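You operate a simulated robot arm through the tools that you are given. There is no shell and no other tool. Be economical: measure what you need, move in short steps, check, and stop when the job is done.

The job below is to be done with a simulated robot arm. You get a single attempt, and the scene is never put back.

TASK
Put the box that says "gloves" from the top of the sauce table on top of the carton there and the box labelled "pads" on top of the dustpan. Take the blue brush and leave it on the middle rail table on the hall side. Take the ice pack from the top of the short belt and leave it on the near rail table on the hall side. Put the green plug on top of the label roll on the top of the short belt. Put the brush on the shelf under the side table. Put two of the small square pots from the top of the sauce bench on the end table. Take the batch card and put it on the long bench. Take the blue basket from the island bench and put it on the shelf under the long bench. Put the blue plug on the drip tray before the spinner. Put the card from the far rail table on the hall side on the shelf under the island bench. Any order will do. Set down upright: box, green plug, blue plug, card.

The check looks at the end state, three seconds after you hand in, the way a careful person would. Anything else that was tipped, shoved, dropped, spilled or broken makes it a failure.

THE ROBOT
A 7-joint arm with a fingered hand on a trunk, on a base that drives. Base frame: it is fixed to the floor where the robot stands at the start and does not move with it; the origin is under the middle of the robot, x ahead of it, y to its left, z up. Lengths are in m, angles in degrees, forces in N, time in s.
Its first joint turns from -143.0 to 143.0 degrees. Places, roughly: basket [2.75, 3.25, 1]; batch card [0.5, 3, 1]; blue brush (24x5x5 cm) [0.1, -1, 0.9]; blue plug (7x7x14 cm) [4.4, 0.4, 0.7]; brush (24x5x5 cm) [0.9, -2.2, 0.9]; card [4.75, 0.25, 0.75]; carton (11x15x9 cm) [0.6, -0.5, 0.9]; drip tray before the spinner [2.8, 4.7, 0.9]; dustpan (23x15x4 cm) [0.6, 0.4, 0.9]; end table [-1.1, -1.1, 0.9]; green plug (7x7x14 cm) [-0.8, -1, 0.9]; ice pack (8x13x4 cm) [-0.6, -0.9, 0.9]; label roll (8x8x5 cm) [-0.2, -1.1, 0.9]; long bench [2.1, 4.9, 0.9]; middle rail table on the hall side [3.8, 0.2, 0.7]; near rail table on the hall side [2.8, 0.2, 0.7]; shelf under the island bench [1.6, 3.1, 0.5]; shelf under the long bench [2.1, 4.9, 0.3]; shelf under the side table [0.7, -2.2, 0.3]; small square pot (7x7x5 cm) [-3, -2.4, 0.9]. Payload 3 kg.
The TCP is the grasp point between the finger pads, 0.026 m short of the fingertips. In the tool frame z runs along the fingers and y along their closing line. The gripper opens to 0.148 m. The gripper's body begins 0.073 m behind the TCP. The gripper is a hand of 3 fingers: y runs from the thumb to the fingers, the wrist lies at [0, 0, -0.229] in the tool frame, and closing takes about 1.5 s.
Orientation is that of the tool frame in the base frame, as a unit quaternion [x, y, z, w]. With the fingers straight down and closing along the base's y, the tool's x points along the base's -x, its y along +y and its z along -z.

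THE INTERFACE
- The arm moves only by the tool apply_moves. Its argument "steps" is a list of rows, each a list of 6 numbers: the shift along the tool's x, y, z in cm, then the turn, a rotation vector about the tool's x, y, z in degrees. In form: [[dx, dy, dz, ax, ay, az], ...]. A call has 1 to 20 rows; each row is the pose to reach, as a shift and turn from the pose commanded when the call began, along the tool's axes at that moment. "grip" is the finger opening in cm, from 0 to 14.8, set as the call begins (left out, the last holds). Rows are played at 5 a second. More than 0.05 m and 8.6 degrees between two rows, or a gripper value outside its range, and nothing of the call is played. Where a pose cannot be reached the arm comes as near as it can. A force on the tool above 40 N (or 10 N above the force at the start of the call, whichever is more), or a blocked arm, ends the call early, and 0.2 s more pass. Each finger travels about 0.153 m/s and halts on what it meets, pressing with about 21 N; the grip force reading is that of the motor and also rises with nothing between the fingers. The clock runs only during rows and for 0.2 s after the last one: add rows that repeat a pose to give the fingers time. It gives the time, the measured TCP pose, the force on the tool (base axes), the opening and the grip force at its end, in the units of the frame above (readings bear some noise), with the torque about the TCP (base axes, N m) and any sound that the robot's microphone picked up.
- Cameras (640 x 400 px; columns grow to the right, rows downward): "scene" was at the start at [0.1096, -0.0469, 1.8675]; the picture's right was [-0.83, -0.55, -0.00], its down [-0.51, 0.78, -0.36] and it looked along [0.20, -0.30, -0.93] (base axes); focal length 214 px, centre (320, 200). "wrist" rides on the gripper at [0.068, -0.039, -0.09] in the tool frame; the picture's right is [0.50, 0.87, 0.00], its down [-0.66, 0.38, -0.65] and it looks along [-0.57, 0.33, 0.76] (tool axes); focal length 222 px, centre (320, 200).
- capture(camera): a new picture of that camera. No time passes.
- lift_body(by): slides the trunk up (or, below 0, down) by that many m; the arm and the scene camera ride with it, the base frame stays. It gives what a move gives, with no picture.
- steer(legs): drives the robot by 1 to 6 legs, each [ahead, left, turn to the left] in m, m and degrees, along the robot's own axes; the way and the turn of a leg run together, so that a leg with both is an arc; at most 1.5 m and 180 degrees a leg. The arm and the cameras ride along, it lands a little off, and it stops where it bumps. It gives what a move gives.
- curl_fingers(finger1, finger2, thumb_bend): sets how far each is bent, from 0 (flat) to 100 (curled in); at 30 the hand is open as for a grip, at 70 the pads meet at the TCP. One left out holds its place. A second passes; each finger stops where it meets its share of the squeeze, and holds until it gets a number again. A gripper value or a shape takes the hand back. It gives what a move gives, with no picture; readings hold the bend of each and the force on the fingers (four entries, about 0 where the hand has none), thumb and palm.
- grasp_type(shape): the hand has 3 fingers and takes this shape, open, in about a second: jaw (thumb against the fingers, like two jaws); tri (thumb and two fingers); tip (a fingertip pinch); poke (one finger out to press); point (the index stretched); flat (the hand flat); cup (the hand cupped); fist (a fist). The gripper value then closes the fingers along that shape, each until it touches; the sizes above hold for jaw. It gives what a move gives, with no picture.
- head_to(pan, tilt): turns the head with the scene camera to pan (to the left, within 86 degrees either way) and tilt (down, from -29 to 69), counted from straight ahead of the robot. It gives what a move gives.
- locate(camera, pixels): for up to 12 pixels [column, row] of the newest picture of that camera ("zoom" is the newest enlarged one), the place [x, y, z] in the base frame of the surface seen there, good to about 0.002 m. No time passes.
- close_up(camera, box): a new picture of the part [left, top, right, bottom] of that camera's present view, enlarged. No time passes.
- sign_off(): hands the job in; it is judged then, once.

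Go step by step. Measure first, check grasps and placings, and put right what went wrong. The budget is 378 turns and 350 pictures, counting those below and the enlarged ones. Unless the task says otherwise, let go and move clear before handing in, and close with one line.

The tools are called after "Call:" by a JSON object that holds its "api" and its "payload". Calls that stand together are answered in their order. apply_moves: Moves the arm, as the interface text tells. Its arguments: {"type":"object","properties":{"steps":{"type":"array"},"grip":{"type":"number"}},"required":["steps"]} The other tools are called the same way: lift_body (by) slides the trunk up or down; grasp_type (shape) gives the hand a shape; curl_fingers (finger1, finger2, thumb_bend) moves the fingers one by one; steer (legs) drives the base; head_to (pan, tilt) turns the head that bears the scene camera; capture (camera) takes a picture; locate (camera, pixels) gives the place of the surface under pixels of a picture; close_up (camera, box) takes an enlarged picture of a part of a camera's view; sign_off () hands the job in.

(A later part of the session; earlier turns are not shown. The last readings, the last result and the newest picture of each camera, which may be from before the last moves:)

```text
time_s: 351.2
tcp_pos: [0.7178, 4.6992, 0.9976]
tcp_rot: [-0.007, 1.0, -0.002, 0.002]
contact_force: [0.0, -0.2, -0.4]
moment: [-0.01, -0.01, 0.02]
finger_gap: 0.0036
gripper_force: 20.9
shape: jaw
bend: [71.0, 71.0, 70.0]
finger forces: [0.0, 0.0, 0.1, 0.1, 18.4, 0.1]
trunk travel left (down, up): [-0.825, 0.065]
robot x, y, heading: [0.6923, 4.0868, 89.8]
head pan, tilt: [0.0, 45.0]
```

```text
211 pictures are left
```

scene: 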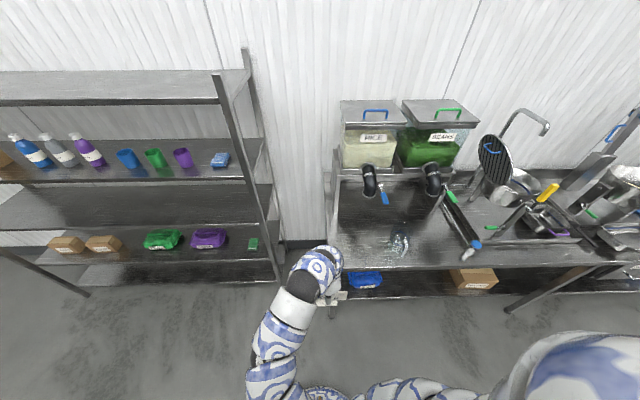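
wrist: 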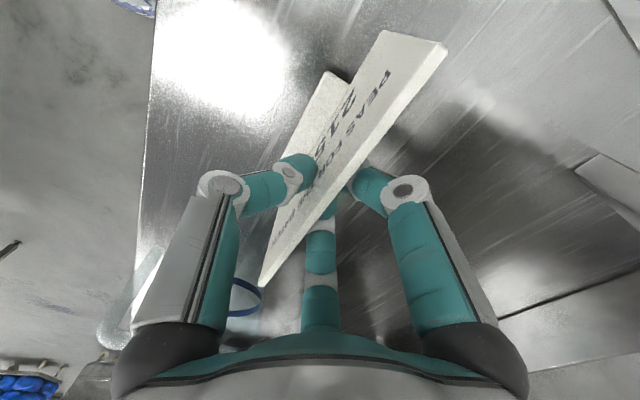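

Call:
{"api": "apply_moves", "payload": {"steps": [[0, 0, 0.7, 0, 0, 0], [0, 0, 1.2, 0, 0, 0], [0, 0, 1.6, 0, 0, 0], [0, 0, 1.6, 0, 0, 0]]}}

Call:
{"api": "apply_moves", "payload": {"steps": [[0, 0, 0.3, 0, 0, 0], [0, 0, 0.6, 0, 0, 0], [0, 0, 0.6, 0, 0, 0]]}}

```text
time_s: 352.2
tcp_pos: [0.7181, 4.6985, 0.9817]
tcp_rot: [-0.006, 1.0, -0.002, 0.001]
contact_force: [-0.3, 0.3, -1.0]
moment: [0.03, -0.02, -0.04]
finger_gap: 0.0033
gripper_force: 21.4
shape: jaw
bend: [71.0, 71.0, 70.0]
finger forces: [0.0, 0.0, 0.1, 0.0, 18.4, 0.1]
trunk travel left (down, up): [-0.825, 0.065]
robot x, y, heading: [0.6932, 4.0915, 89.8]
head pan, tilt: [0.0, 45.0]
```

```text
time_s: 353.0
tcp_pos: [0.7183, 4.6985, 0.9763]
tcp_rot: [-0.007, 1.0, -0.002, 0.001]
contact_force: [0.0, -0.4, -0.6]
moment: [0.02, -0.02, 0.02]
finger_gap: 0.0034
gripper_force: 21.7
shape: jaw
bend: [71.0, 71.0, 70.0]
finger forces: [0.0, 0.0, 0.0, 0.0, 18.5, 0.0]
trunk travel left (down, up): [-0.825, 0.065]
robot x, y, heading: [0.6907, 4.0916, 90.0]
head pan, tilt: [0.0, 45.0]
```

Call:
{"api": "apply_moves", "payload": {"steps": [[0, 0, 0.2, 0, 0, 0], [0, 0, 0.4, 0, 0, 0], [0, 0, 0.4, 0, 0, 0]]}}

Call:
{"api": "capture", "payload": {"camera": "wrist"}}

```text
time_s: 353.8
tcp_pos: [0.7182, 4.6997, 0.9733]
tcp_rot: [-0.006, 1.0, -0.001, 0.001]
contact_force: [0.5, 3.5, 11.5]
moment: [0.03, 0.0, 0.02]
finger_gap: 0.0036
gripper_force: 20.7
shape: jaw
bend: [71.0, 71.0, 69.0]
finger forces: [0.1, 0.1, 0.1, 0.0, 19.7, 0.0]
trunk travel left (down, up): [-0.825, 0.065]
robot x, y, heading: [0.6907, 4.0908, 90.1]
head pan, tilt: [0.0, 45.0]
```

```text
210 pictures are left
```

wrist: 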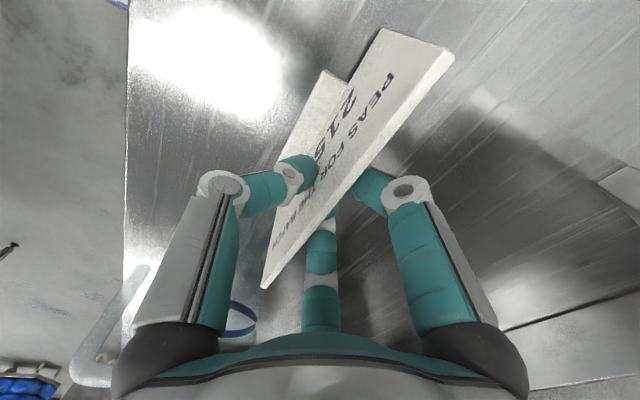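

Contact. Ease 1.5 mm and release, rise straight.

Call:
{"api": "apply_moves", "payload": {"steps": [[0, 0, -0.15, 0, 0, 0], [0, 0, -0.15, 0, 0, 0]]}}

Call:
{"api": "apply_moves", "payload": {"steps": [[0, 0, 0, 0, 0, 0], [0, 0, 0, 0, 0, 0], [0, 0, 0, 0, 0, 0], [0, 0, 0, 0, 0, 0], [0, 0, 0, 0, 0, 0], [0, 0, 0, 0, 0, 0], [0, 0, -4, 0, 0, 0], [0, 0, -8, 0, 0, 0], [0, 0, -11, 0, 0, 0], [0, 0, -11, 0, 0, 0]], "grip": 14.8}}

Call:
{"api": "capture", "payload": {"camera": "wrist"}}

```text
time_s: 354.4
tcp_pos: [0.7183, 4.6997, 0.974]
tcp_rot: [-0.006, 1.0, -0.002, 0.001]
contact_force: [-1.6, 2.0, 5.6]
moment: [0.04, 0.02, -0.01]
finger_gap: 0.0039
gripper_force: 21.0
shape: jaw
bend: [71.0, 71.0, 69.0]
finger forces: [0.0, 0.0, 0.0, 0.0, 19.7, 0.1]
trunk travel left (down, up): [-0.825, 0.065]
robot x, y, heading: [0.6905, 4.0923, 89.9]
head pan, tilt: [0.0, 45.0]
```

```text
time_s: 356.6
tcp_pos: [0.7178, 4.6994, 1.0859]
tcp_rot: [-0.005, 1.0, -0.002, 0.002]
contact_force: [-0.6, 0.2, -0.4]
moment: [0.0, -0.03, -0.01]
finger_gap: 0.1478
gripper_force: 0.1
shape: jaw
bend: [30.0, 30.0, 30.0]
finger forces: [0.0, 0.0, 0.0, 0.0, 0.0, 0.0]
trunk travel left (down, up): [-0.825, 0.065]
robot x, y, heading: [0.695, 4.0875, 89.9]
head pan, tilt: [0.0, 45.0]
```

```text
209 pictures are left
```

wrist: 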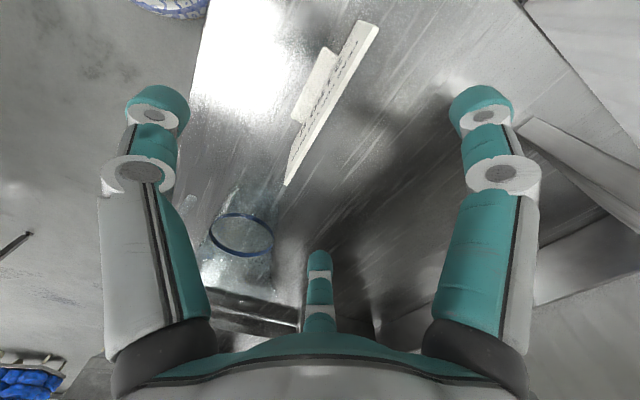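

Batch card stands on the long bench. Retract, turn to face the island bench, and look at its shelf on the way.

Call:
{"api": "apply_moves", "payload": {"steps": [[0, -4.5, 0, 0, 0, 0], [0, -9, 0, 0, 0, 0], [0, -13.5, 0, 0, 0, 0], [0, -18, 0, 0, 0, 0], [0, -18, 0, 0, 0, 0]]}}

Call:
{"api": "close_up", "payload": {"camera": "scene", "box": [240, 150, 460, 300]}}

Call:
{"api": "steer", "payload": {"legs": [[-0.2, 0, 0], [0, 0, -90], [0.9, 0, 0], [0, 0, -90]]}}

Call:
{"api": "head_to", "payload": {"pan": 0, "tilt": 50}}

Call:
{"api": "lift_body", "payload": {"by": -0.4}}

Call:
{"api": "capture", "payload": {"camera": "scene"}}

```text
time_s: 357.8
tcp_pos: [0.7089, 4.547, 1.072]
tcp_rot: [-0.006, 1.0, -0.002, 0.002]
contact_force: [-0.3, -0.7, -0.2]
moment: [0.03, -0.01, -0.01]
finger_gap: 0.148
gripper_force: 0.2
shape: jaw
bend: [30.0, 30.0, 30.0]
finger forces: [0.0, 0.1, 0.0, 0.1, 0.0, 0.0]
out of reach, approached as far as the arm can: row 4, 5
trunk travel left (down, up): [-0.825, 0.065]
robot x, y, heading: [0.6887, 4.0937, 89.8]
head pan, tilt: [0.0, 45.0]
```

```text
2.67 times, centred on (350, 225) of scene
```

zoom: 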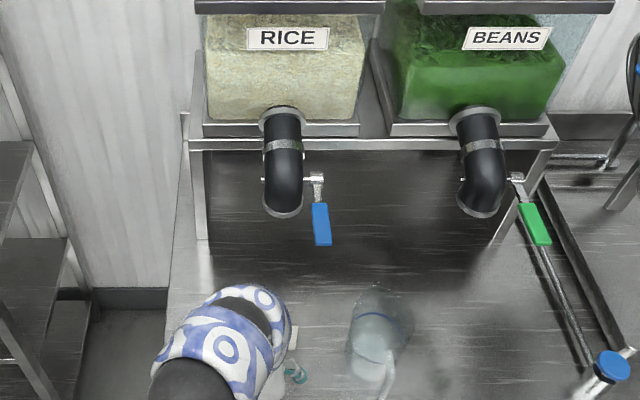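

```text
time_s: 371.4
tcp_pos: [1.6011, 3.4506, 1.0731]
tcp_rot: [1.0, 0.026, -0.002, -0.003]
contact_force: [0.1, 0.5, -0.3]
moment: [0.0, 0.04, 0.01]
finger_gap: 0.1481
gripper_force: 0.0
shape: jaw
bend: [30.0, 30.0, 30.0]
finger forces: [0.0, 0.1, 0.0, 0.1, 0.1, 0.0]
trunk travel left (down, up): [-0.825, 0.065]
robot x, y, heading: [1.5966, 3.9046, -88.1]
head pan, tilt: [0.0, 45.0]
```

```text
time_s: 372.0
tcp_pos: [1.6008, 3.4505, 1.0727]
tcp_rot: [1.0, 0.026, -0.003, -0.002]
contact_force: [-0.3, 0.2, 0.7]
moment: [0.02, -0.01, 0.03]
finger_gap: 0.148
gripper_force: 0.0
shape: jaw
bend: [30.0, 30.0, 30.0]
finger forces: [0.0, 0.0, 0.1, 0.0, 0.0, 0.1]
trunk travel left (down, up): [-0.825, 0.065]
robot x, y, heading: [1.5989, 3.9088, -87.9]
head pan, tilt: [0.0, 50.0]
```

```text
time_s: 375.8
tcp_pos: [1.6005, 3.45, 0.6718]
tcp_rot: [1.0, 0.027, -0.003, -0.002]
contact_force: [-0.6, 0.7, 0.9]
moment: [0.0, 0.0, -0.02]
finger_gap: 0.1479
gripper_force: 0.1
shape: jaw
bend: [30.0, 30.0, 30.0]
finger forces: [0.1, 0.1, 0.1, 0.1, 0.0, 0.0]
trunk travel left (down, up): [-0.425, 0.465]
robot x, y, heading: [1.5969, 3.9073, -87.6]
head pan, tilt: [0.0, 50.0]
```

```text
207 pictures are left
```

scene: 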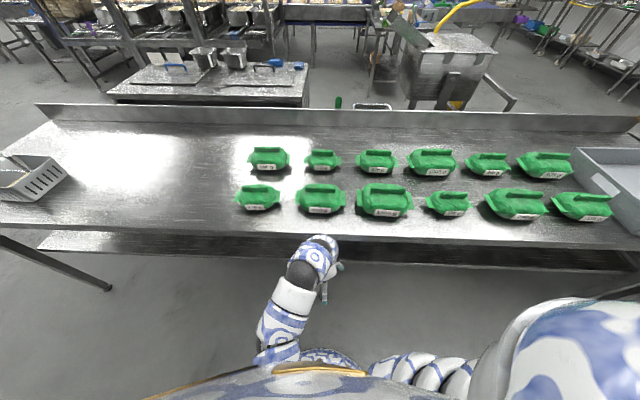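

Call:
{"api": "locate", "payload": {"camera": "scene", "pixels": [[160, 243], [120, 240], [200, 236], [400, 255], [450, 260], [200, 228], [200, 222], [500, 268], [380, 243], [90, 280]]}}

Call:
{"api": "close_up", "payload": {"camera": "scene", "box": [20, 200, 320, 300]}}

```text
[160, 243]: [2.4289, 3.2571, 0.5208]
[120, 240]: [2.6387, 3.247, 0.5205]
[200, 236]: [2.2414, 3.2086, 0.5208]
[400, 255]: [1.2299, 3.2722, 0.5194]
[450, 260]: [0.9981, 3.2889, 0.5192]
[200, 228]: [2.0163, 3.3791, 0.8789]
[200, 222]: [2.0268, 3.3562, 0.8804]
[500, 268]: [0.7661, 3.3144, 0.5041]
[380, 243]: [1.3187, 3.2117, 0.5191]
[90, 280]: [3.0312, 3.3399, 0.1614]
```

```text
2.13 times, centred on (170, 250) of scene
```

zoom: 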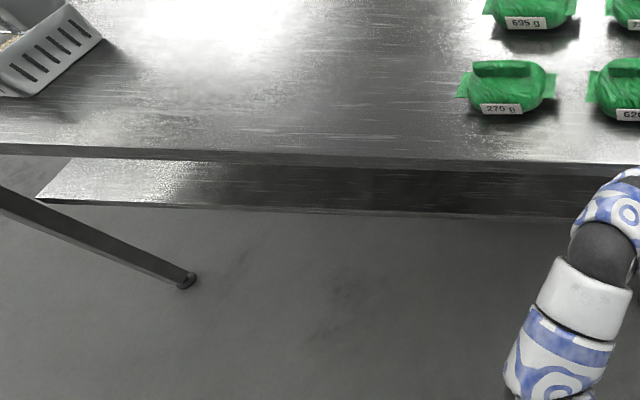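

Shelf is z=0.52 with front at y≈3.30 and only 0.33 m clearance, so the card must go in with the hand pitched. First fetch it: back off slightly, raise trunk and drive to the far rail table.

Call:
{"api": "lift_body", "payload": {"by": 0.2}}

Call:
{"api": "steer", "payload": {"legs": [[-0.1, 0, -2], [0, 1.5, 0], [0, 0.5, 0], [1.4, 0, 0], [1.25, 0, 0], [0, 1.15, 0]]}}

Call:
{"api": "capture", "payload": {"camera": "scene"}}

```text
time_s: 378.0
tcp_pos: [1.6025, 3.4513, 0.8733]
tcp_rot: [1.0, 0.027, -0.003, -0.003]
contact_force: [0.5, 0.1, -0.3]
moment: [-0.02, 0.01, -0.02]
finger_gap: 0.1476
gripper_force: 0.2
shape: jaw
bend: [30.0, 30.0, 30.0]
finger forces: [0.0, 0.0, 0.0, 0.0, 0.1, 0.0]
trunk travel left (down, up): [-0.625, 0.265]
robot x, y, heading: [1.6024, 3.9086, -87.6]
head pan, tilt: [0.0, 50.0]
```

```text
time_s: 406.7
tcp_pos: [4.6761, 0.9025, 0.8719]
tcp_rot: [1.0, 0.001, -0.002, -0.003]
contact_force: [-0.7, -0.3, 0.6]
moment: [-0.01, 0.01, -0.03]
finger_gap: 0.1481
gripper_force: 0.1
shape: jaw
bend: [30.0, 30.0, 30.0]
finger forces: [0.0, 0.0, 0.0, 0.0, 0.1, 0.0]
trunk travel left (down, up): [-0.625, 0.265]
robot x, y, heading: [4.6959, 1.362, -90.3]
head pan, tilt: [0.0, 50.0]
```

```text
205 pictures are left
```

scene: 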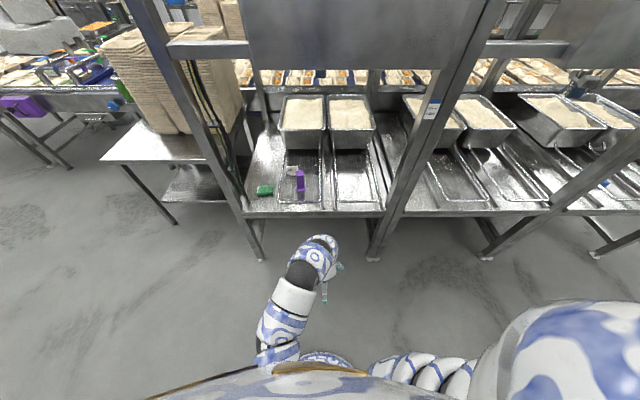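

Call:
{"api": "steer", "payload": {"legs": [[0, 0.13, 0], [0.4, 0, 0]]}}

Call:
{"api": "head_to", "payload": {"pan": 0, "tilt": 45}}

Call:
{"api": "close_up", "payload": {"camera": "scene", "box": [250, 120, 410, 240]}}

Call:
{"api": "capture", "payload": {"camera": "wrist"}}

```text
time_s: 410.0
tcp_pos: [4.8003, 0.5012, 0.8739]
tcp_rot: [1.0, 0.001, -0.002, -0.004]
contact_force: [0.0, 0.4, -0.8]
moment: [0.03, -0.03, -0.03]
finger_gap: 0.1478
gripper_force: 0.0
shape: jaw
bend: [30.0, 30.0, 30.0]
finger forces: [0.0, 0.1, 0.1, 0.0, 0.0, 0.0]
trunk travel left (down, up): [-0.625, 0.265]
robot x, y, heading: [4.821, 0.9603, -90.9]
head pan, tilt: [0.0, 50.0]
```

```text
time_s: 410.7
tcp_pos: [4.8001, 0.5018, 0.8728]
tcp_rot: [1.0, 0.001, -0.003, -0.003]
contact_force: [0.5, 0.0, -0.1]
moment: [0.0, 0.01, 0.0]
finger_gap: 0.1476
gripper_force: 0.0
shape: jaw
bend: [30.0, 30.0, 30.0]
finger forces: [0.0, 0.0, 0.0, 0.0, 0.1, 0.1]
trunk travel left (down, up): [-0.625, 0.265]
robot x, y, heading: [4.8188, 0.9566, -90.5]
head pan, tilt: [0.0, 45.0]
```

```text
3.33 times, centred on (330, 180) of scene
```

zoom: 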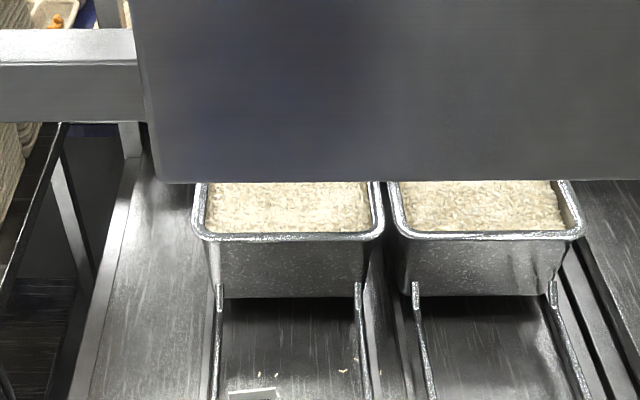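

```text
203 pictures are left
```

wrist: 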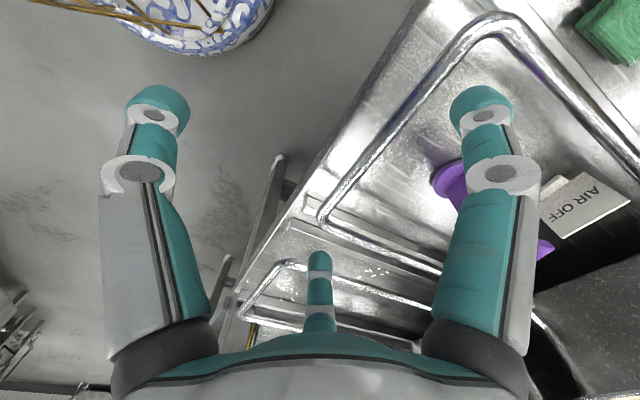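

Call:
{"api": "close_up", "payload": {"camera": "scene", "box": [250, 190, 410, 310]}}

Call:
{"api": "locate", "payload": {"camera": "wrist", "pixels": [[580, 180], [622, 200], [548, 222], [560, 232], [450, 180], [350, 190], [450, 60], [600, 110], [400, 265]]}}

```text
3.33 times, centred on (330, 250) of scene
```

zoom: 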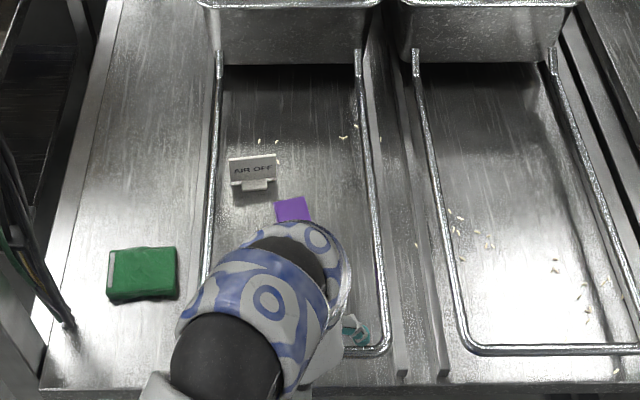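

```text
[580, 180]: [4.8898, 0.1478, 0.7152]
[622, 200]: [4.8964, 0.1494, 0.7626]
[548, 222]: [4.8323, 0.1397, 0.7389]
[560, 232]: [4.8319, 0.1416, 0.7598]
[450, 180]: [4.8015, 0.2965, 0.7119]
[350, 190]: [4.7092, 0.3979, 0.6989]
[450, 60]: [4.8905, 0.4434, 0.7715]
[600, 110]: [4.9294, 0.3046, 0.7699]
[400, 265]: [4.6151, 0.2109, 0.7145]
```

Card: plate ≈7 cm wide centred (4.864,0.1455), top 0.765. I'll test pitching the hand 45° about the closing axis (fingers pointing down and +x).

Call:
{"api": "apply_moves", "payload": {"steps": [[0, 0, -3, 0, 0, 0], [0, 0, -6, 0, 8, 0], [-1, 0, -8, 0, 16, 0], [-2, 0, -8, 0, 24, 0], [-3, 0, -8, 0, 32, 0], [-4, 0, -8, 0, 40, 0], [-5, 0, -8, 0, 46, 0], [-5, 0, -8, 0, 46, 0]], "grip": 7}}

Call:
{"api": "capture", "payload": {"camera": "scene"}}

Call:
{"api": "capture", "payload": {"camera": "wrist"}}

```text
time_s: 412.5
tcp_pos: [4.7989, 0.4685, 0.9151]
tcp_rot: [0.999, 0.005, 0.039, 0.002]
contact_force: [0.2, -0.4, -0.4]
moment: [0.01, 0.0, -0.01]
finger_gap: 0.0703
gripper_force: 0.0
shape: jaw
bend: [37.0, 37.0, 70.0]
finger forces: [0.0, 0.0, 0.0, 0.0, 0.1, 0.0]
out of reach, approached as far as the arm can: row 1, 2, 3, 4, 5, 6, 7, 8
trunk travel left (down, up): [-0.625, 0.265]
robot x, y, heading: [4.819, 0.9587, -90.7]
head pan, tilt: [0.0, 45.0]
```

```text
201 pictures are left
```

scene: 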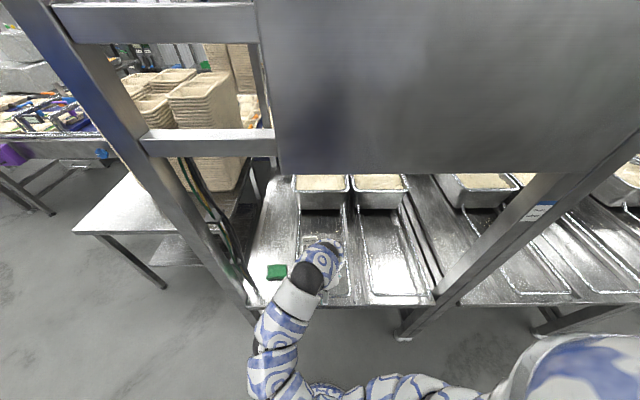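

```text
200 pictures are left
```

wrist: 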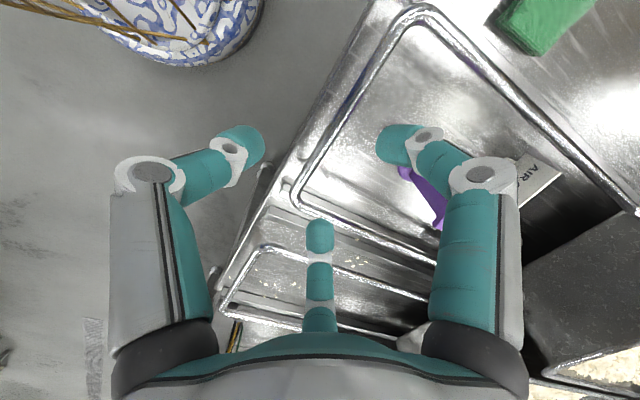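

The arm is near its height limit at this trunk setting. Raise the trunk 0.25 and retry with the arm lower in its range.

Call:
{"api": "lift_body", "payload": {"by": 0.25}}

Call:
{"api": "apply_moves", "payload": {"steps": [[0, 0, 4, 0, 0, 0], [0, 0, 8, 0, 0, 0], [0, 0, 12, 0, 0, 0], [0, 0, 16, 0, 0, 0], [0, 0, 20, 0, 0, 0], [0, 0, 20, 0, 8, 0], [-0.5, 0, 20, 0, 16, 0], [-1, 0, 20, 0, 24, 0], [-1.5, 0, 20, 0, 32, 0], [-2, 0, 20, 0, 40, 0], [-2, 0, 20, 0, 40, 0]]}}

Call:
{"api": "capture", "payload": {"camera": "scene"}}

```text
time_s: 415.1
tcp_pos: [4.7849, 0.496, 1.1148]
tcp_rot: [0.999, 0.004, 0.015, -0.043]
contact_force: [0.6, -0.4, -0.1]
moment: [-0.02, -0.02, 0.0]
finger_gap: 0.0703
gripper_force: 0.1
shape: jaw
bend: [37.0, 37.0, 70.0]
finger forces: [0.0, 0.0, 0.0, 0.0, 0.1, 0.0]
trunk travel left (down, up): [-0.875, 0.015]
robot x, y, heading: [4.8211, 0.9577, -90.5]
head pan, tilt: [0.0, 45.0]
```

```text
time_s: 417.5
tcp_pos: [4.7982, 0.4646, 0.9615]
tcp_rot: [0.925, 0.006, 0.379, -0.001]
contact_force: [0.2, 0.4, 1.4]
moment: [0.0, -0.01, -0.01]
finger_gap: 0.0703
gripper_force: 0.0
shape: jaw
bend: [37.0, 37.0, 70.0]
finger forces: [0.0, 0.0, 0.0, 0.0, 0.0, 0.0]
out of reach, approached as far as the arm can: row 10, 11
trunk travel left (down, up): [-0.875, 0.015]
robot x, y, heading: [4.8213, 0.9533, -90.9]
head pan, tilt: [0.0, 45.0]
```

```text
199 pictures are left
```

scene: 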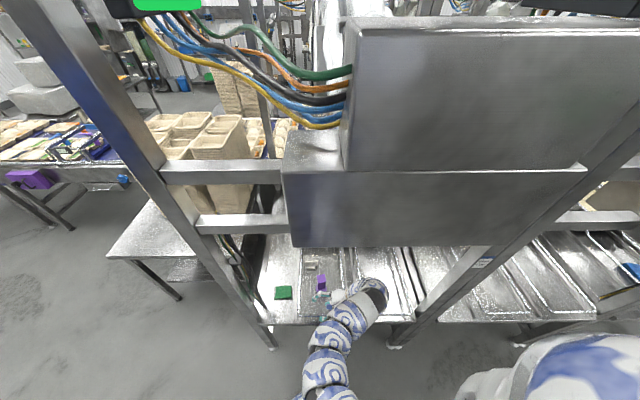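

Pitch 45° is reached. Look at the card from the wrist.

Call:
{"api": "capture", "payload": {"camera": "wrist"}}

Call:
{"api": "close_up", "payload": {"camera": "scene", "box": [260, 230, 360, 310]}}

```text
198 pictures are left
```

wrist: 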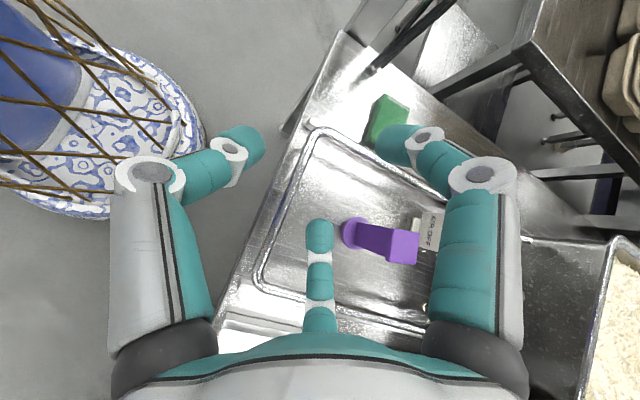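

```text
5.00 times, centred on (310, 270) of scene
```

zoom: 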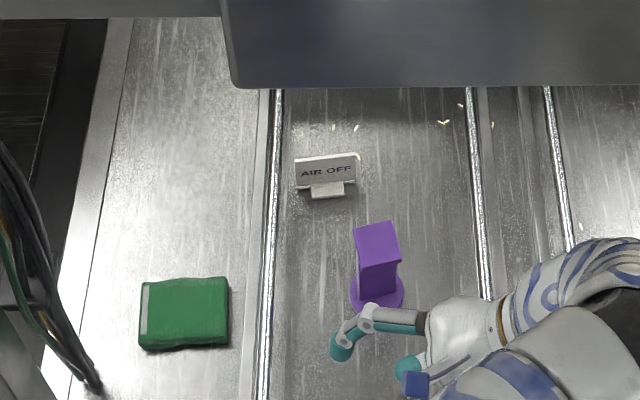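

Call:
{"api": "locate", "payload": {"camera": "zoom", "pixels": [[297, 162], [353, 156], [300, 182], [354, 176], [326, 170], [328, 190], [312, 194], [344, 190], [275, 170], [377, 235], [378, 290]]}}

```text
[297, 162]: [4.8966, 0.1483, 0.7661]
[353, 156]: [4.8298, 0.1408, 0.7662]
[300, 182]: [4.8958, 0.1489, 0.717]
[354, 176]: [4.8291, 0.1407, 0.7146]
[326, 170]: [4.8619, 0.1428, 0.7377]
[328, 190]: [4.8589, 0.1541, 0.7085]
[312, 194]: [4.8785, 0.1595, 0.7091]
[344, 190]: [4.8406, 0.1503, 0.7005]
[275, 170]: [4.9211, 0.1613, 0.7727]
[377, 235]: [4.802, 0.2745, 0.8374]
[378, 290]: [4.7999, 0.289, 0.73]
```

Plate centre ≈(4.863,0.143), turned 6.7°. I need to be closer: drive 0.16 ahead and 0.1 right, with the hand staying above the purple plug.

Call:
{"api": "steer", "payload": {"legs": [[0, -0.1, 0], [0.16, 0, 0]]}}

Call:
{"api": "capture", "payload": {"camera": "scene"}}

```text
time_s: 419.6
tcp_pos: [4.697, 0.3081, 0.961]
tcp_rot: [0.926, 0.005, 0.378, 0.0]
contact_force: [-0.4, -1.0, -0.3]
moment: [0.0, 0.02, 0.0]
finger_gap: 0.0705
gripper_force: 0.1
shape: jaw
bend: [37.0, 37.0, 70.0]
finger forces: [0.0, 0.1, 0.1, 0.1, 0.0, 0.0]
trunk travel left (down, up): [-0.875, 0.015]
robot x, y, heading: [4.7204, 0.8004, -90.8]
head pan, tilt: [0.0, 45.0]
```

```text
196 pictures are left
```

scene: 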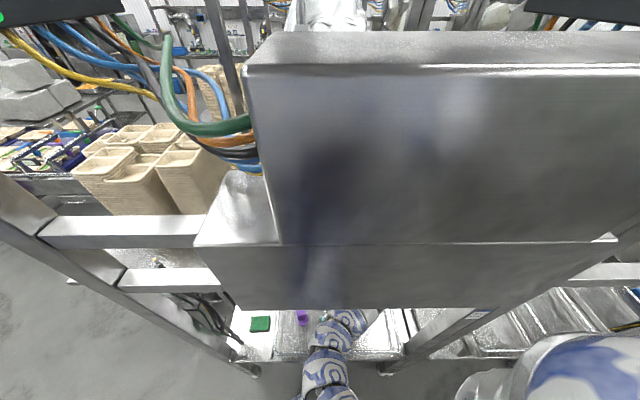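

Call:
{"api": "apply_moves", "payload": {"steps": [[0.2, 4.5, 1.3, 0, 0, 0], [0.4, 9, 2.6, 0, 0, 0], [0.7, 13.5, 3.9, 2.4, 0, -2.4], [0.9, 17.9, 5.2, 4.7, 0, -4.8], [-1.5, 17.8, 8.5, 4.7, 0, -4.8], [-3, 17.7, 12, 4.7, 0, -4.8], [-4.1, 17.7, 14.9, 4.7, 0, -4.8], [-4.1, 17.7, 14.9, 4.7, 0, -4.8]], "grip": 5.5}}

Call:
{"api": "capture", "payload": {"camera": "wrist"}}

```text
time_s: 421.4
tcp_pos: [4.776, 0.1318, 0.8284]
tcp_rot: [0.925, 0.06, 0.375, -0.022]
contact_force: [0.4, -0.3, 0.2]
moment: [-0.03, 0.03, 0.03]
finger_gap: 0.055
gripper_force: 0.1
shape: jaw
bend: [77.0, 77.0, 70.0]
finger forces: [0.0, 0.0, 0.0, 0.0, 0.1, 0.0]
trunk travel left (down, up): [-0.875, 0.015]
robot x, y, heading: [4.7209, 0.8028, -90.8]
head pan, tilt: [0.0, 45.0]
```

```text
195 pictures are left
```

wrist: 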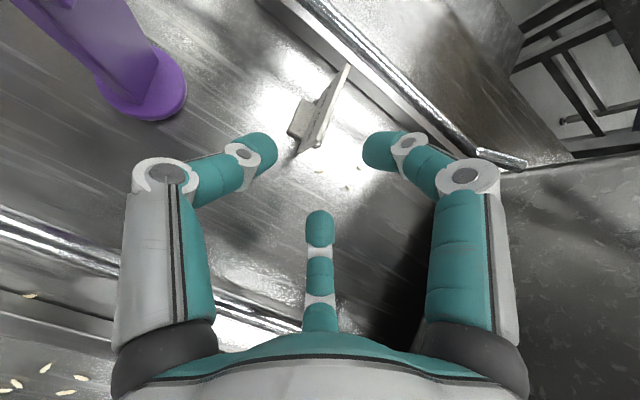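

Alignment good. Advance 9.9 cm along the fingers to straddle the plate.

Call:
{"api": "apply_moves", "payload": {"steps": [[0, 0, 4, 0, 0, 0], [-0.2, 0, 7, 0, 0, 0], [-0.3, 0, 9, 0, 0, 0], [-0.3, 0, 9.8, 0, 0, 0], [-0.3, 0, 9.8, 0, 0, 0]]}}

Call:
{"api": "capture", "payload": {"camera": "wrist"}}

```text
time_s: 422.6
tcp_pos: [4.8036, 0.1619, 0.7929]
tcp_rot: [0.924, 0.059, 0.377, -0.021]
contact_force: [0.2, -0.3, -0.1]
moment: [0.04, -0.05, 0.01]
finger_gap: 0.0552
gripper_force: 0.0
shape: jaw
bend: [77.0, 77.0, 70.0]
finger forces: [0.1, 0.0, 0.0, 0.1, 0.1, 0.0]
out of reach, approached as far as the arm can: row 1, 2, 3, 4, 5
trunk travel left (down, up): [-0.875, 0.015]
robot x, y, heading: [4.717, 0.8009, -90.8]
head pan, tilt: [0.0, 45.0]
```

```text
194 pictures are left
```

wrist: 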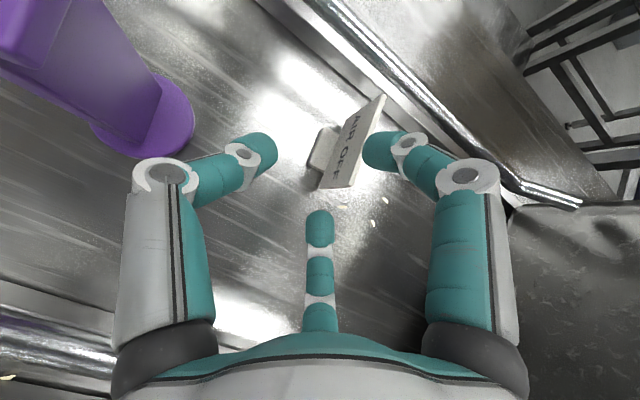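

Reach ran out (arm too low in its range). Back out along the approach and up, then lower the trunk 0.15.

Call:
{"api": "apply_moves", "payload": {"steps": [[0, 0.8, -4, 0, 0, 0], [0, 1.6, -8, 0, 0, 0], [2, 2.4, -12, 0, 0, 0], [5, 2.4, -15.5, 0, 0, 0], [8.1, 2.4, -18, 0, 0, 0], [8.1, 2.4, -18, 0, 0, 0]]}}

Call:
{"api": "lift_body", "payload": {"by": -0.15}}

```text
time_s: 424.0
tcp_pos: [4.7401, 0.1273, 0.9817]
tcp_rot: [0.924, 0.059, 0.377, -0.022]
contact_force: [0.4, -0.5, -1.2]
moment: [0.01, -0.02, 0.02]
finger_gap: 0.0551
gripper_force: 0.1
shape: jaw
bend: [77.0, 77.0, 70.0]
finger forces: [0.0, 0.0, 0.0, 0.0, 0.0, 0.0]
trunk travel left (down, up): [-0.875, 0.015]
robot x, y, heading: [4.7212, 0.8001, -90.7]
head pan, tilt: [0.0, 45.0]
```

```text
time_s: 425.8
tcp_pos: [4.7424, 0.1285, 0.8316]
tcp_rot: [0.924, 0.058, 0.377, -0.022]
contact_force: [-0.4, -1.5, 0.4]
moment: [0.01, -0.01, 0.0]
finger_gap: 0.0554
gripper_force: 0.0
shape: jaw
bend: [77.0, 77.0, 70.0]
finger forces: [0.1, 0.1, 0.0, 0.0, 0.1, 0.0]
trunk travel left (down, up): [-0.725, 0.165]
robot x, y, heading: [4.719, 0.8019, -90.9]
head pan, tilt: [0.0, 45.0]
```

Call:
{"api": "apply_moves", "payload": {"steps": [[1.9, 0.1, 3, 0, 0, 0], [1.9, 0.1, 6.5, 0, 0, 0], [1.9, 0.1, 9.5, 0, 0, 0], [1.9, 0.1, 11.5, 0, 0, 0], [1.9, 0.1, 12.4, 0, 0, 0], [1.9, 0.1, 12.4, 0, 0, 0]]}}

Call:
{"api": "capture", "payload": {"camera": "wrist"}}

```text
time_s: 427.2
tcp_pos: [4.8416, 0.1388, 0.7565]
tcp_rot: [0.924, 0.058, 0.377, -0.021]
contact_force: [0.1, 0.4, 0.1]
moment: [-0.03, 0.01, 0.0]
finger_gap: 0.0549
gripper_force: 0.0
shape: jaw
bend: [77.0, 77.0, 70.0]
finger forces: [0.0, 0.1, 0.1, 0.1, 0.0, 0.0]
trunk travel left (down, up): [-0.725, 0.165]
robot x, y, heading: [4.7202, 0.8006, -90.8]
head pan, tilt: [0.0, 45.0]
```

```text
193 pictures are left
```

wrist: 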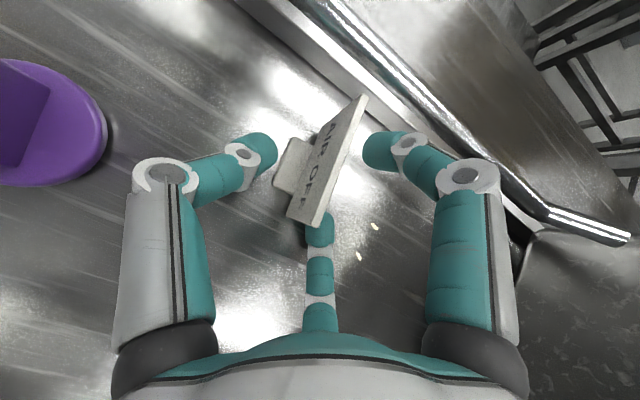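

The plate sits between thumb and fingers. Close.

Call:
{"api": "apply_moves", "payload": {"steps": [[0, 0, 0, 0, 0, 0], [0, 0, 0, 0, 0, 0], [0, 0, 0, 0, 0, 0], [0, 0, 0, 0, 0, 0], [0, 0, 0, 0, 0, 0], [0, 0, 0, 0, 0, 0]], "grip": 0}}

Call:
{"api": "capture", "payload": {"camera": "wrist"}}

```text
time_s: 428.6
tcp_pos: [4.8409, 0.1389, 0.7568]
tcp_rot: [0.924, 0.059, 0.376, -0.022]
contact_force: [-0.1, -0.2, -0.5]
moment: [0.02, 0.02, -0.05]
finger_gap: 0.0048
gripper_force: 20.7
shape: jaw
bend: [72.0, 71.0, 70.0]
finger forces: [17.3, 18.2, 0.0, 0.1, 19.4, 0.1]
trunk travel left (down, up): [-0.725, 0.165]
robot x, y, heading: [4.715, 0.8015, -90.9]
head pan, tilt: [0.0, 45.0]
```

```text
192 pictures are left
```

wrist: 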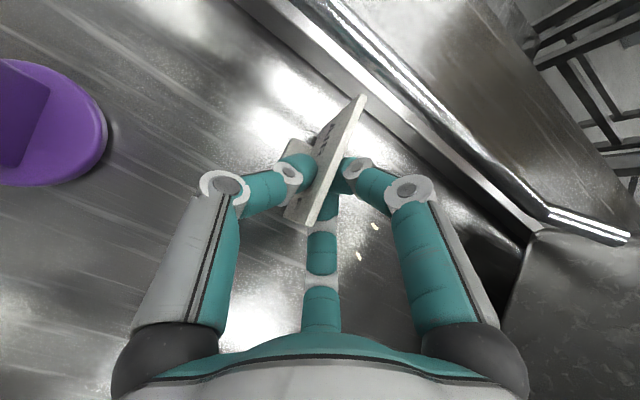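

Grip is solid. Lift vertically with the trunk.

Call:
{"api": "lift_body", "payload": {"by": 0.15}}

Call:
{"api": "capture", "payload": {"camera": "wrist"}}

```text
time_s: 430.3
tcp_pos: [4.8423, 0.1381, 0.9066]
tcp_rot: [0.924, 0.059, 0.376, -0.022]
contact_force: [-0.5, -0.1, -0.9]
moment: [0.03, -0.05, 0.01]
finger_gap: 0.005
gripper_force: 21.4
shape: jaw
bend: [72.0, 71.0, 70.0]
finger forces: [0.0, 18.3, 0.1, 0.0, 19.4, 0.0]
trunk travel left (down, up): [-0.875, 0.015]
robot x, y, heading: [4.719, 0.805, -90.9]
head pan, tilt: [0.0, 45.0]
```

```text
191 pictures are left
```

wrist: 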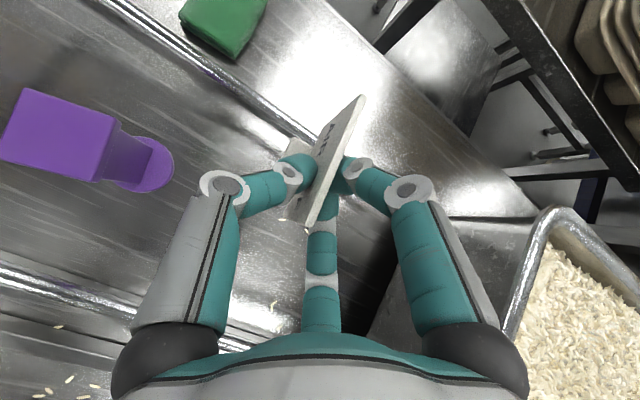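

Raise 6 cm more with the arm to clear the purple plug, then back away.

Call:
{"api": "apply_moves", "payload": {"steps": [[2.1, 0, -2.15, 0, 0, 0], [4.2, 0, -4.3, 0, 0, 0], [4.2, 0, -4.3, 0, 0, 0]]}}

Call:
{"api": "steer", "payload": {"legs": [[-0.5, 0, 0]]}}

Call:
{"api": "capture", "payload": {"camera": "scene"}}

```text
time_s: 431.1
tcp_pos: [4.8411, 0.136, 0.9685]
tcp_rot: [0.924, 0.059, 0.377, -0.022]
contact_force: [0.1, -0.3, -1.3]
moment: [-0.01, 0.03, 0.03]
finger_gap: 0.0048
gripper_force: 21.0
shape: jaw
bend: [72.0, 71.0, 70.0]
finger forces: [0.0, 0.1, 0.0, 0.0, 19.4, 0.0]
trunk travel left (down, up): [-0.875, 0.015]
robot x, y, heading: [4.7233, 0.7997, -90.6]
head pan, tilt: [0.0, 45.0]
```

```text
time_s: 434.1
tcp_pos: [4.8459, 0.6336, 0.9672]
tcp_rot: [0.924, 0.055, 0.377, -0.02]
contact_force: [-0.1, 0.0, 0.4]
moment: [-0.02, 0.01, -0.04]
finger_gap: 0.0046
gripper_force: 21.2
shape: jaw
bend: [72.0, 71.0, 70.0]
finger forces: [0.0, 0.0, 0.0, 0.0, 19.5, 0.0]
trunk travel left (down, up): [-0.875, 0.015]
robot x, y, heading: [4.7266, 1.2977, -91.4]
head pan, tilt: [0.0, 45.0]
```

```text
190 pictures are left
```

scene: 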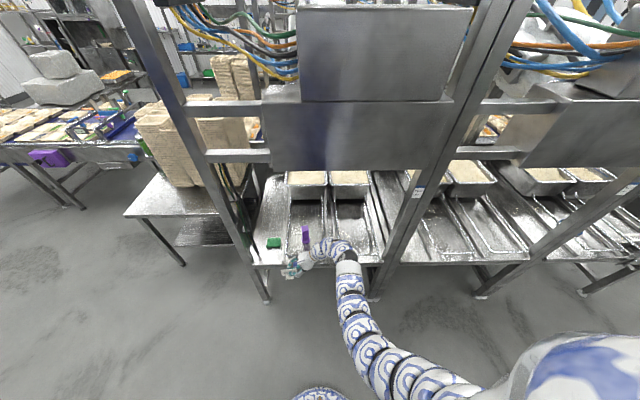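

Card is out cleanly. Now yaw the pitched hand so it points forward (−96° about vertical).

Call:
{"api": "apply_moves", "payload": {"steps": [[0, 0, 0, -5.7, 0, 5.83], [0, 0, 0, -11.4, 0, 11.66], [0, 0, 0, -17.1, 0, 17.49], [0, 0, 0, -22.8, 0, 23.3], [0, 0, 0, -28.5, 0, 29.1], [0, 0, 0, -34.2, 0, 35], [0, 0, 0, -39.9, 0, 40.8], [0, 0, 0, -45.6, 0, 46.6], [0, 0, 0, -51.3, 0, 52.4], [0, 0, 0, -57, 0, 58.3], [0, 0, 0, -62.7, 0, 64.1], [0, 0, 0, -67, 0, 68.6], [0, 0, 0, -67, 0, 68.6]]}}

Call:
{"api": "capture", "payload": {"camera": "wrist"}}

Call:
{"api": "capture", "payload": {"camera": "scene"}}

```text
time_s: 436.9
tcp_pos: [4.8465, 0.6313, 0.9658]
tcp_rot: [0.659, -0.649, 0.271, 0.266]
contact_force: [0.0, -0.1, 0.1]
moment: [0.03, 0.01, 0.05]
finger_gap: 0.0048
gripper_force: 21.0
shape: jaw
bend: [72.0, 71.0, 70.0]
finger forces: [0.0, 0.0, 0.0, 0.0, 19.0, 0.0]
trunk travel left (down, up): [-0.875, 0.015]
robot x, y, heading: [4.7295, 1.2974, -91.2]
head pan, tilt: [0.0, 45.0]
```

```text
189 pictures are left
```

wrist: 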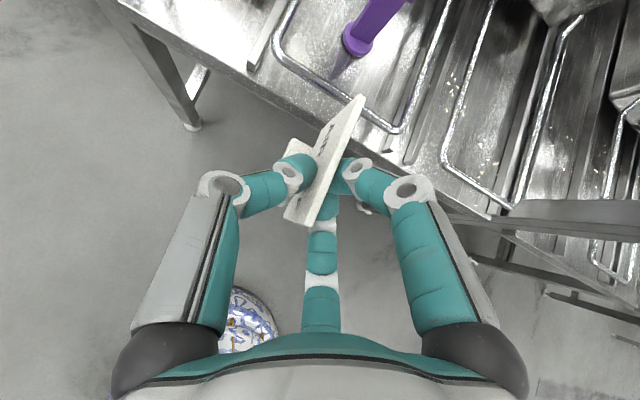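

```text
188 pictures are left
```

scene: 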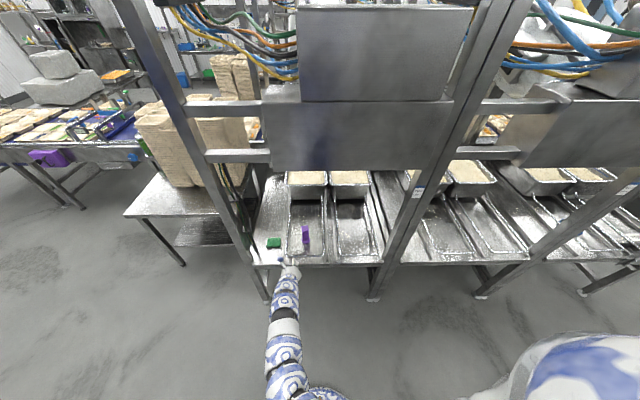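

Hand now points forward-down at 45° with the card upright. Retract 10 cm and drive to the aisle north of the island bench.

Call:
{"api": "apply_moves", "payload": {"steps": [[-2.4, 0, -2.3, 0, 0, 0], [-4.8, -0.1, -4.7, 0, 0, 0], [-7.1, -0.15, -7, 0, 0, 0], [-7.1, -0.15, -7, 0, 0, 0]]}}

Call:
{"api": "steer", "payload": {"legs": [[0, -1.13, 1], [-1.4, 0, 0], [-1.35, 0, 0], [0, -1.15, 0]]}}

Call:
{"api": "lift_body", "payload": {"by": -0.3}}

Call:
{"api": "capture", "payload": {"camera": "scene"}}

Call:
{"api": "capture", "payload": {"camera": "wrist"}}

```text
time_s: 437.9
tcp_pos: [4.8448, 0.7314, 0.9665]
tcp_rot: [0.659, -0.649, 0.271, 0.265]
contact_force: [-0.1, -0.9, -0.4]
moment: [0.02, -0.02, 0.04]
finger_gap: 0.0047
gripper_force: 21.2
shape: jaw
bend: [72.0, 71.0, 70.0]
finger forces: [0.0, 0.1, 0.0, 0.1, 19.1, 0.0]
trunk travel left (down, up): [-0.875, 0.015]
robot x, y, heading: [4.7255, 1.2977, -91.2]
head pan, tilt: [0.0, 45.0]
```

```text
time_s: 462.0
tcp_pos: [2.5961, 3.5204, 0.9663]
tcp_rot: [0.661, -0.647, 0.271, 0.265]
contact_force: [0.5, 0.6, -0.6]
moment: [-0.06, 0.0, -0.03]
finger_gap: 0.0046
gripper_force: 21.3
shape: jaw
bend: [72.0, 71.0, 70.0]
finger forces: [0.0, 0.1, 0.0, 0.0, 19.1, 0.1]
trunk travel left (down, up): [-0.875, 0.015]
robot x, y, heading: [2.4737, 4.0839, -90.8]
head pan, tilt: [0.0, 45.0]
```

```text
time_s: 465.0
tcp_pos: [2.596, 3.5199, 0.6667]
tcp_rot: [0.662, -0.647, 0.272, 0.265]
contact_force: [0.3, -0.2, -0.1]
moment: [0.0, 0.01, 0.01]
finger_gap: 0.0046
gripper_force: 21.3
shape: jaw
bend: [72.0, 71.0, 70.0]
finger forces: [0.1, 0.0, 0.1, 0.0, 19.1, 0.0]
trunk travel left (down, up): [-0.575, 0.315]
robot x, y, heading: [2.4769, 4.0822, -90.7]
head pan, tilt: [0.0, 45.0]
```

```text
187 pictures are left
```

scene: 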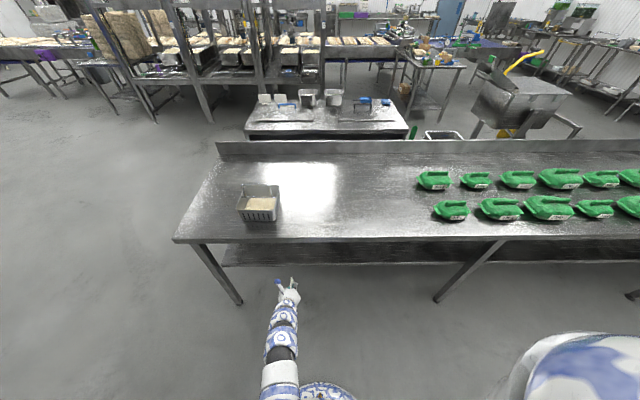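

```text
186 pictures are left
```

wrist: 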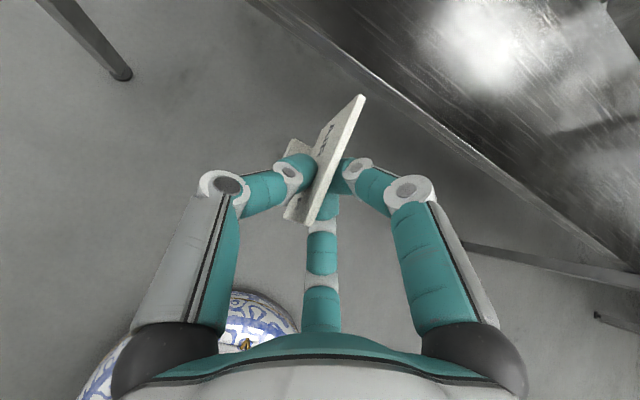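

Lower trunk 6 cm (card bottom ≈0.55), then drive forward so the card enters above the shelf (0.52).

Call:
{"api": "lift_body", "payload": {"by": -0.06}}

Call:
{"api": "steer", "payload": {"legs": [[0.2, 0, 0]]}}

Call:
{"api": "capture", "payload": {"camera": "scene"}}

Call:
{"api": "capture", "payload": {"camera": "wrist"}}

```text
time_s: 466.0
tcp_pos: [2.5946, 3.5203, 0.6064]
tcp_rot: [0.662, -0.647, 0.272, 0.265]
contact_force: [0.1, -0.2, -1.4]
moment: [-0.01, -0.01, 0.01]
finger_gap: 0.0045
gripper_force: 21.0
shape: jaw
bend: [72.0, 71.0, 70.0]
finger forces: [0.0, 0.1, 0.0, 0.0, 19.1, 0.0]
trunk travel left (down, up): [-0.515, 0.375]
robot x, y, heading: [2.4774, 4.0823, -91.1]
head pan, tilt: [0.0, 45.0]
```

```text
time_s: 467.6
tcp_pos: [2.5907, 3.315, 0.6053]
tcp_rot: [0.661, -0.648, 0.271, 0.265]
contact_force: [0.7, 0.1, 0.2]
moment: [0.04, 0.01, 0.04]
finger_gap: 0.0047
gripper_force: 20.7
shape: jaw
bend: [72.0, 71.0, 70.0]
finger forces: [0.1, 0.0, 0.1, 0.0, 19.2, 0.0]
trunk travel left (down, up): [-0.515, 0.375]
robot x, y, heading: [2.4736, 3.8841, -91.1]
head pan, tilt: [0.0, 45.0]
```

```text
185 pictures are left
```

scene: 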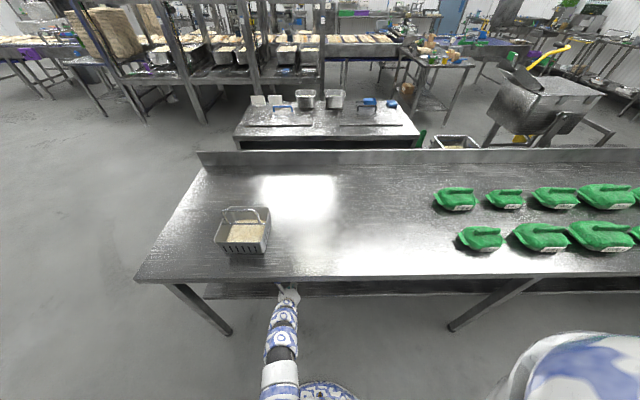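

```text
184 pictures are left
```

wrist: 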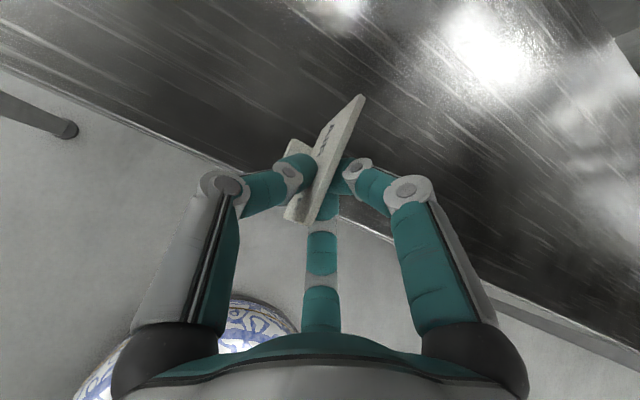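

Call:
{"api": "locate", "payload": {"camera": "scene", "pixels": [[288, 296], [283, 312], [282, 335], [282, 350], [350, 276], [350, 279], [350, 283], [350, 290]]}}

Call:
{"api": "locate", "payload": {"camera": "wrist", "pixels": [[250, 60], [200, 150], [130, 115], [450, 250], [360, 95], [320, 215]]}}

```text
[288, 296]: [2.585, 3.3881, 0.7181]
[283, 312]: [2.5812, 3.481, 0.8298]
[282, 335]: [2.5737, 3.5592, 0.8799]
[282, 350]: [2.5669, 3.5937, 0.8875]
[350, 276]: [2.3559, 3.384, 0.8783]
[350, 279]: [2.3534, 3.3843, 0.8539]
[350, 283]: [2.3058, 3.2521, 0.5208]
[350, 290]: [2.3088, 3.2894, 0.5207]
```

```text
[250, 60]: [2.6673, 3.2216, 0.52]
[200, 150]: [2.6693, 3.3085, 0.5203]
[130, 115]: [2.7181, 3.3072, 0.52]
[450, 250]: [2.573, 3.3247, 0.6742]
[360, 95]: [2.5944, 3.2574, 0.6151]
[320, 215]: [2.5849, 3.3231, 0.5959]
```

Clear margin (~5 cm) under the apron. Drive 7.5 cm more and lower to just above contact.

Call:
{"api": "steer", "payload": {"legs": [[0.078, 0, 0]]}}

Call:
{"api": "lift_body", "payload": {"by": -0.022}}

Call:
{"api": "capture", "payload": {"camera": "wrist"}}

```text
time_s: 468.6
tcp_pos: [2.5891, 3.2388, 0.6049]
tcp_rot: [0.66, -0.648, 0.27, 0.265]
contact_force: [0.2, 0.1, 0.1]
moment: [0.04, 0.01, 0.0]
finger_gap: 0.0047
gripper_force: 20.8
shape: jaw
bend: [72.0, 71.0, 70.0]
finger forces: [0.1, 0.0, 0.0, 0.0, 19.1, 0.1]
trunk travel left (down, up): [-0.515, 0.375]
robot x, y, heading: [2.4709, 3.8, -91.1]
head pan, tilt: [0.0, 45.0]
```

```text
time_s: 469.3
tcp_pos: [2.588, 3.2389, 0.5836]
tcp_rot: [0.661, -0.648, 0.27, 0.265]
contact_force: [-0.6, -0.4, -0.5]
moment: [0.0, -0.02, 0.0]
finger_gap: 0.0047
gripper_force: 21.1
shape: jaw
bend: [72.0, 71.0, 70.0]
finger forces: [0.0, 0.0, 0.0, 0.0, 19.1, 0.1]
trunk travel left (down, up): [-0.493, 0.397]
robot x, y, heading: [2.4726, 3.8069, -91.0]
head pan, tilt: [0.0, 45.0]
```

```text
183 pictures are left
```

wrist: 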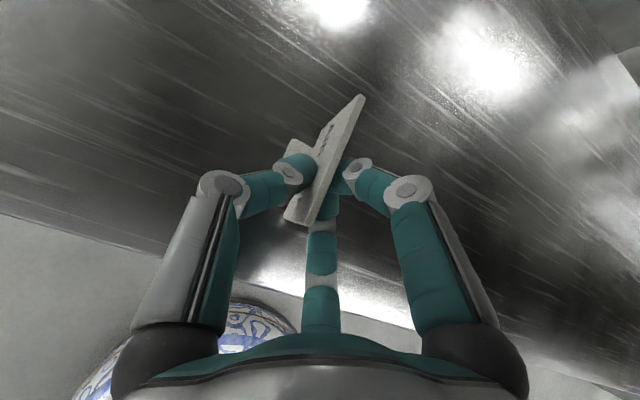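

Call:
{"api": "apply_moves", "payload": {"steps": [[-0.2, 0, 0.2, 0, 0, 0], [-0.42, 0, 0.43, 0, 0, 0], [-0.42, 0, 0.43, 0, 0, 0]]}}

Call:
{"api": "apply_moves", "payload": {"steps": [[-0.14, 0, 0.14, 0, 0, 0], [-0.28, 0, 0.28, 0, 0, 0], [-0.28, 0, 0.28, 0, 0, 0]]}}

```text
time_s: 470.1
tcp_pos: [2.5891, 3.2381, 0.5787]
tcp_rot: [0.66, -0.648, 0.272, 0.266]
contact_force: [-0.2, -0.8, -0.1]
moment: [0.02, 0.03, 0.03]
finger_gap: 0.0049
gripper_force: 20.4
shape: jaw
bend: [72.0, 71.0, 70.0]
finger forces: [0.0, 0.1, 0.0, 0.0, 19.3, 0.0]
trunk travel left (down, up): [-0.493, 0.397]
robot x, y, heading: [2.4717, 3.8037, -91.0]
head pan, tilt: [0.0, 45.0]
```

```text
time_s: 470.9
tcp_pos: [2.5885, 3.2389, 0.576]
tcp_rot: [0.66, -0.648, 0.271, 0.266]
contact_force: [-2.4, -1.2, 12.4]
moment: [-0.17, -0.05, -0.04]
finger_gap: 0.0048
gripper_force: 20.4
shape: jaw
bend: [72.0, 72.0, 69.0]
finger forces: [0.1, 0.0, 0.0, 0.0, 20.0, 0.0]
trunk travel left (down, up): [-0.493, 0.397]
robot x, y, heading: [2.4707, 3.8029, -90.9]
head pan, tilt: [0.0, 45.0]
```

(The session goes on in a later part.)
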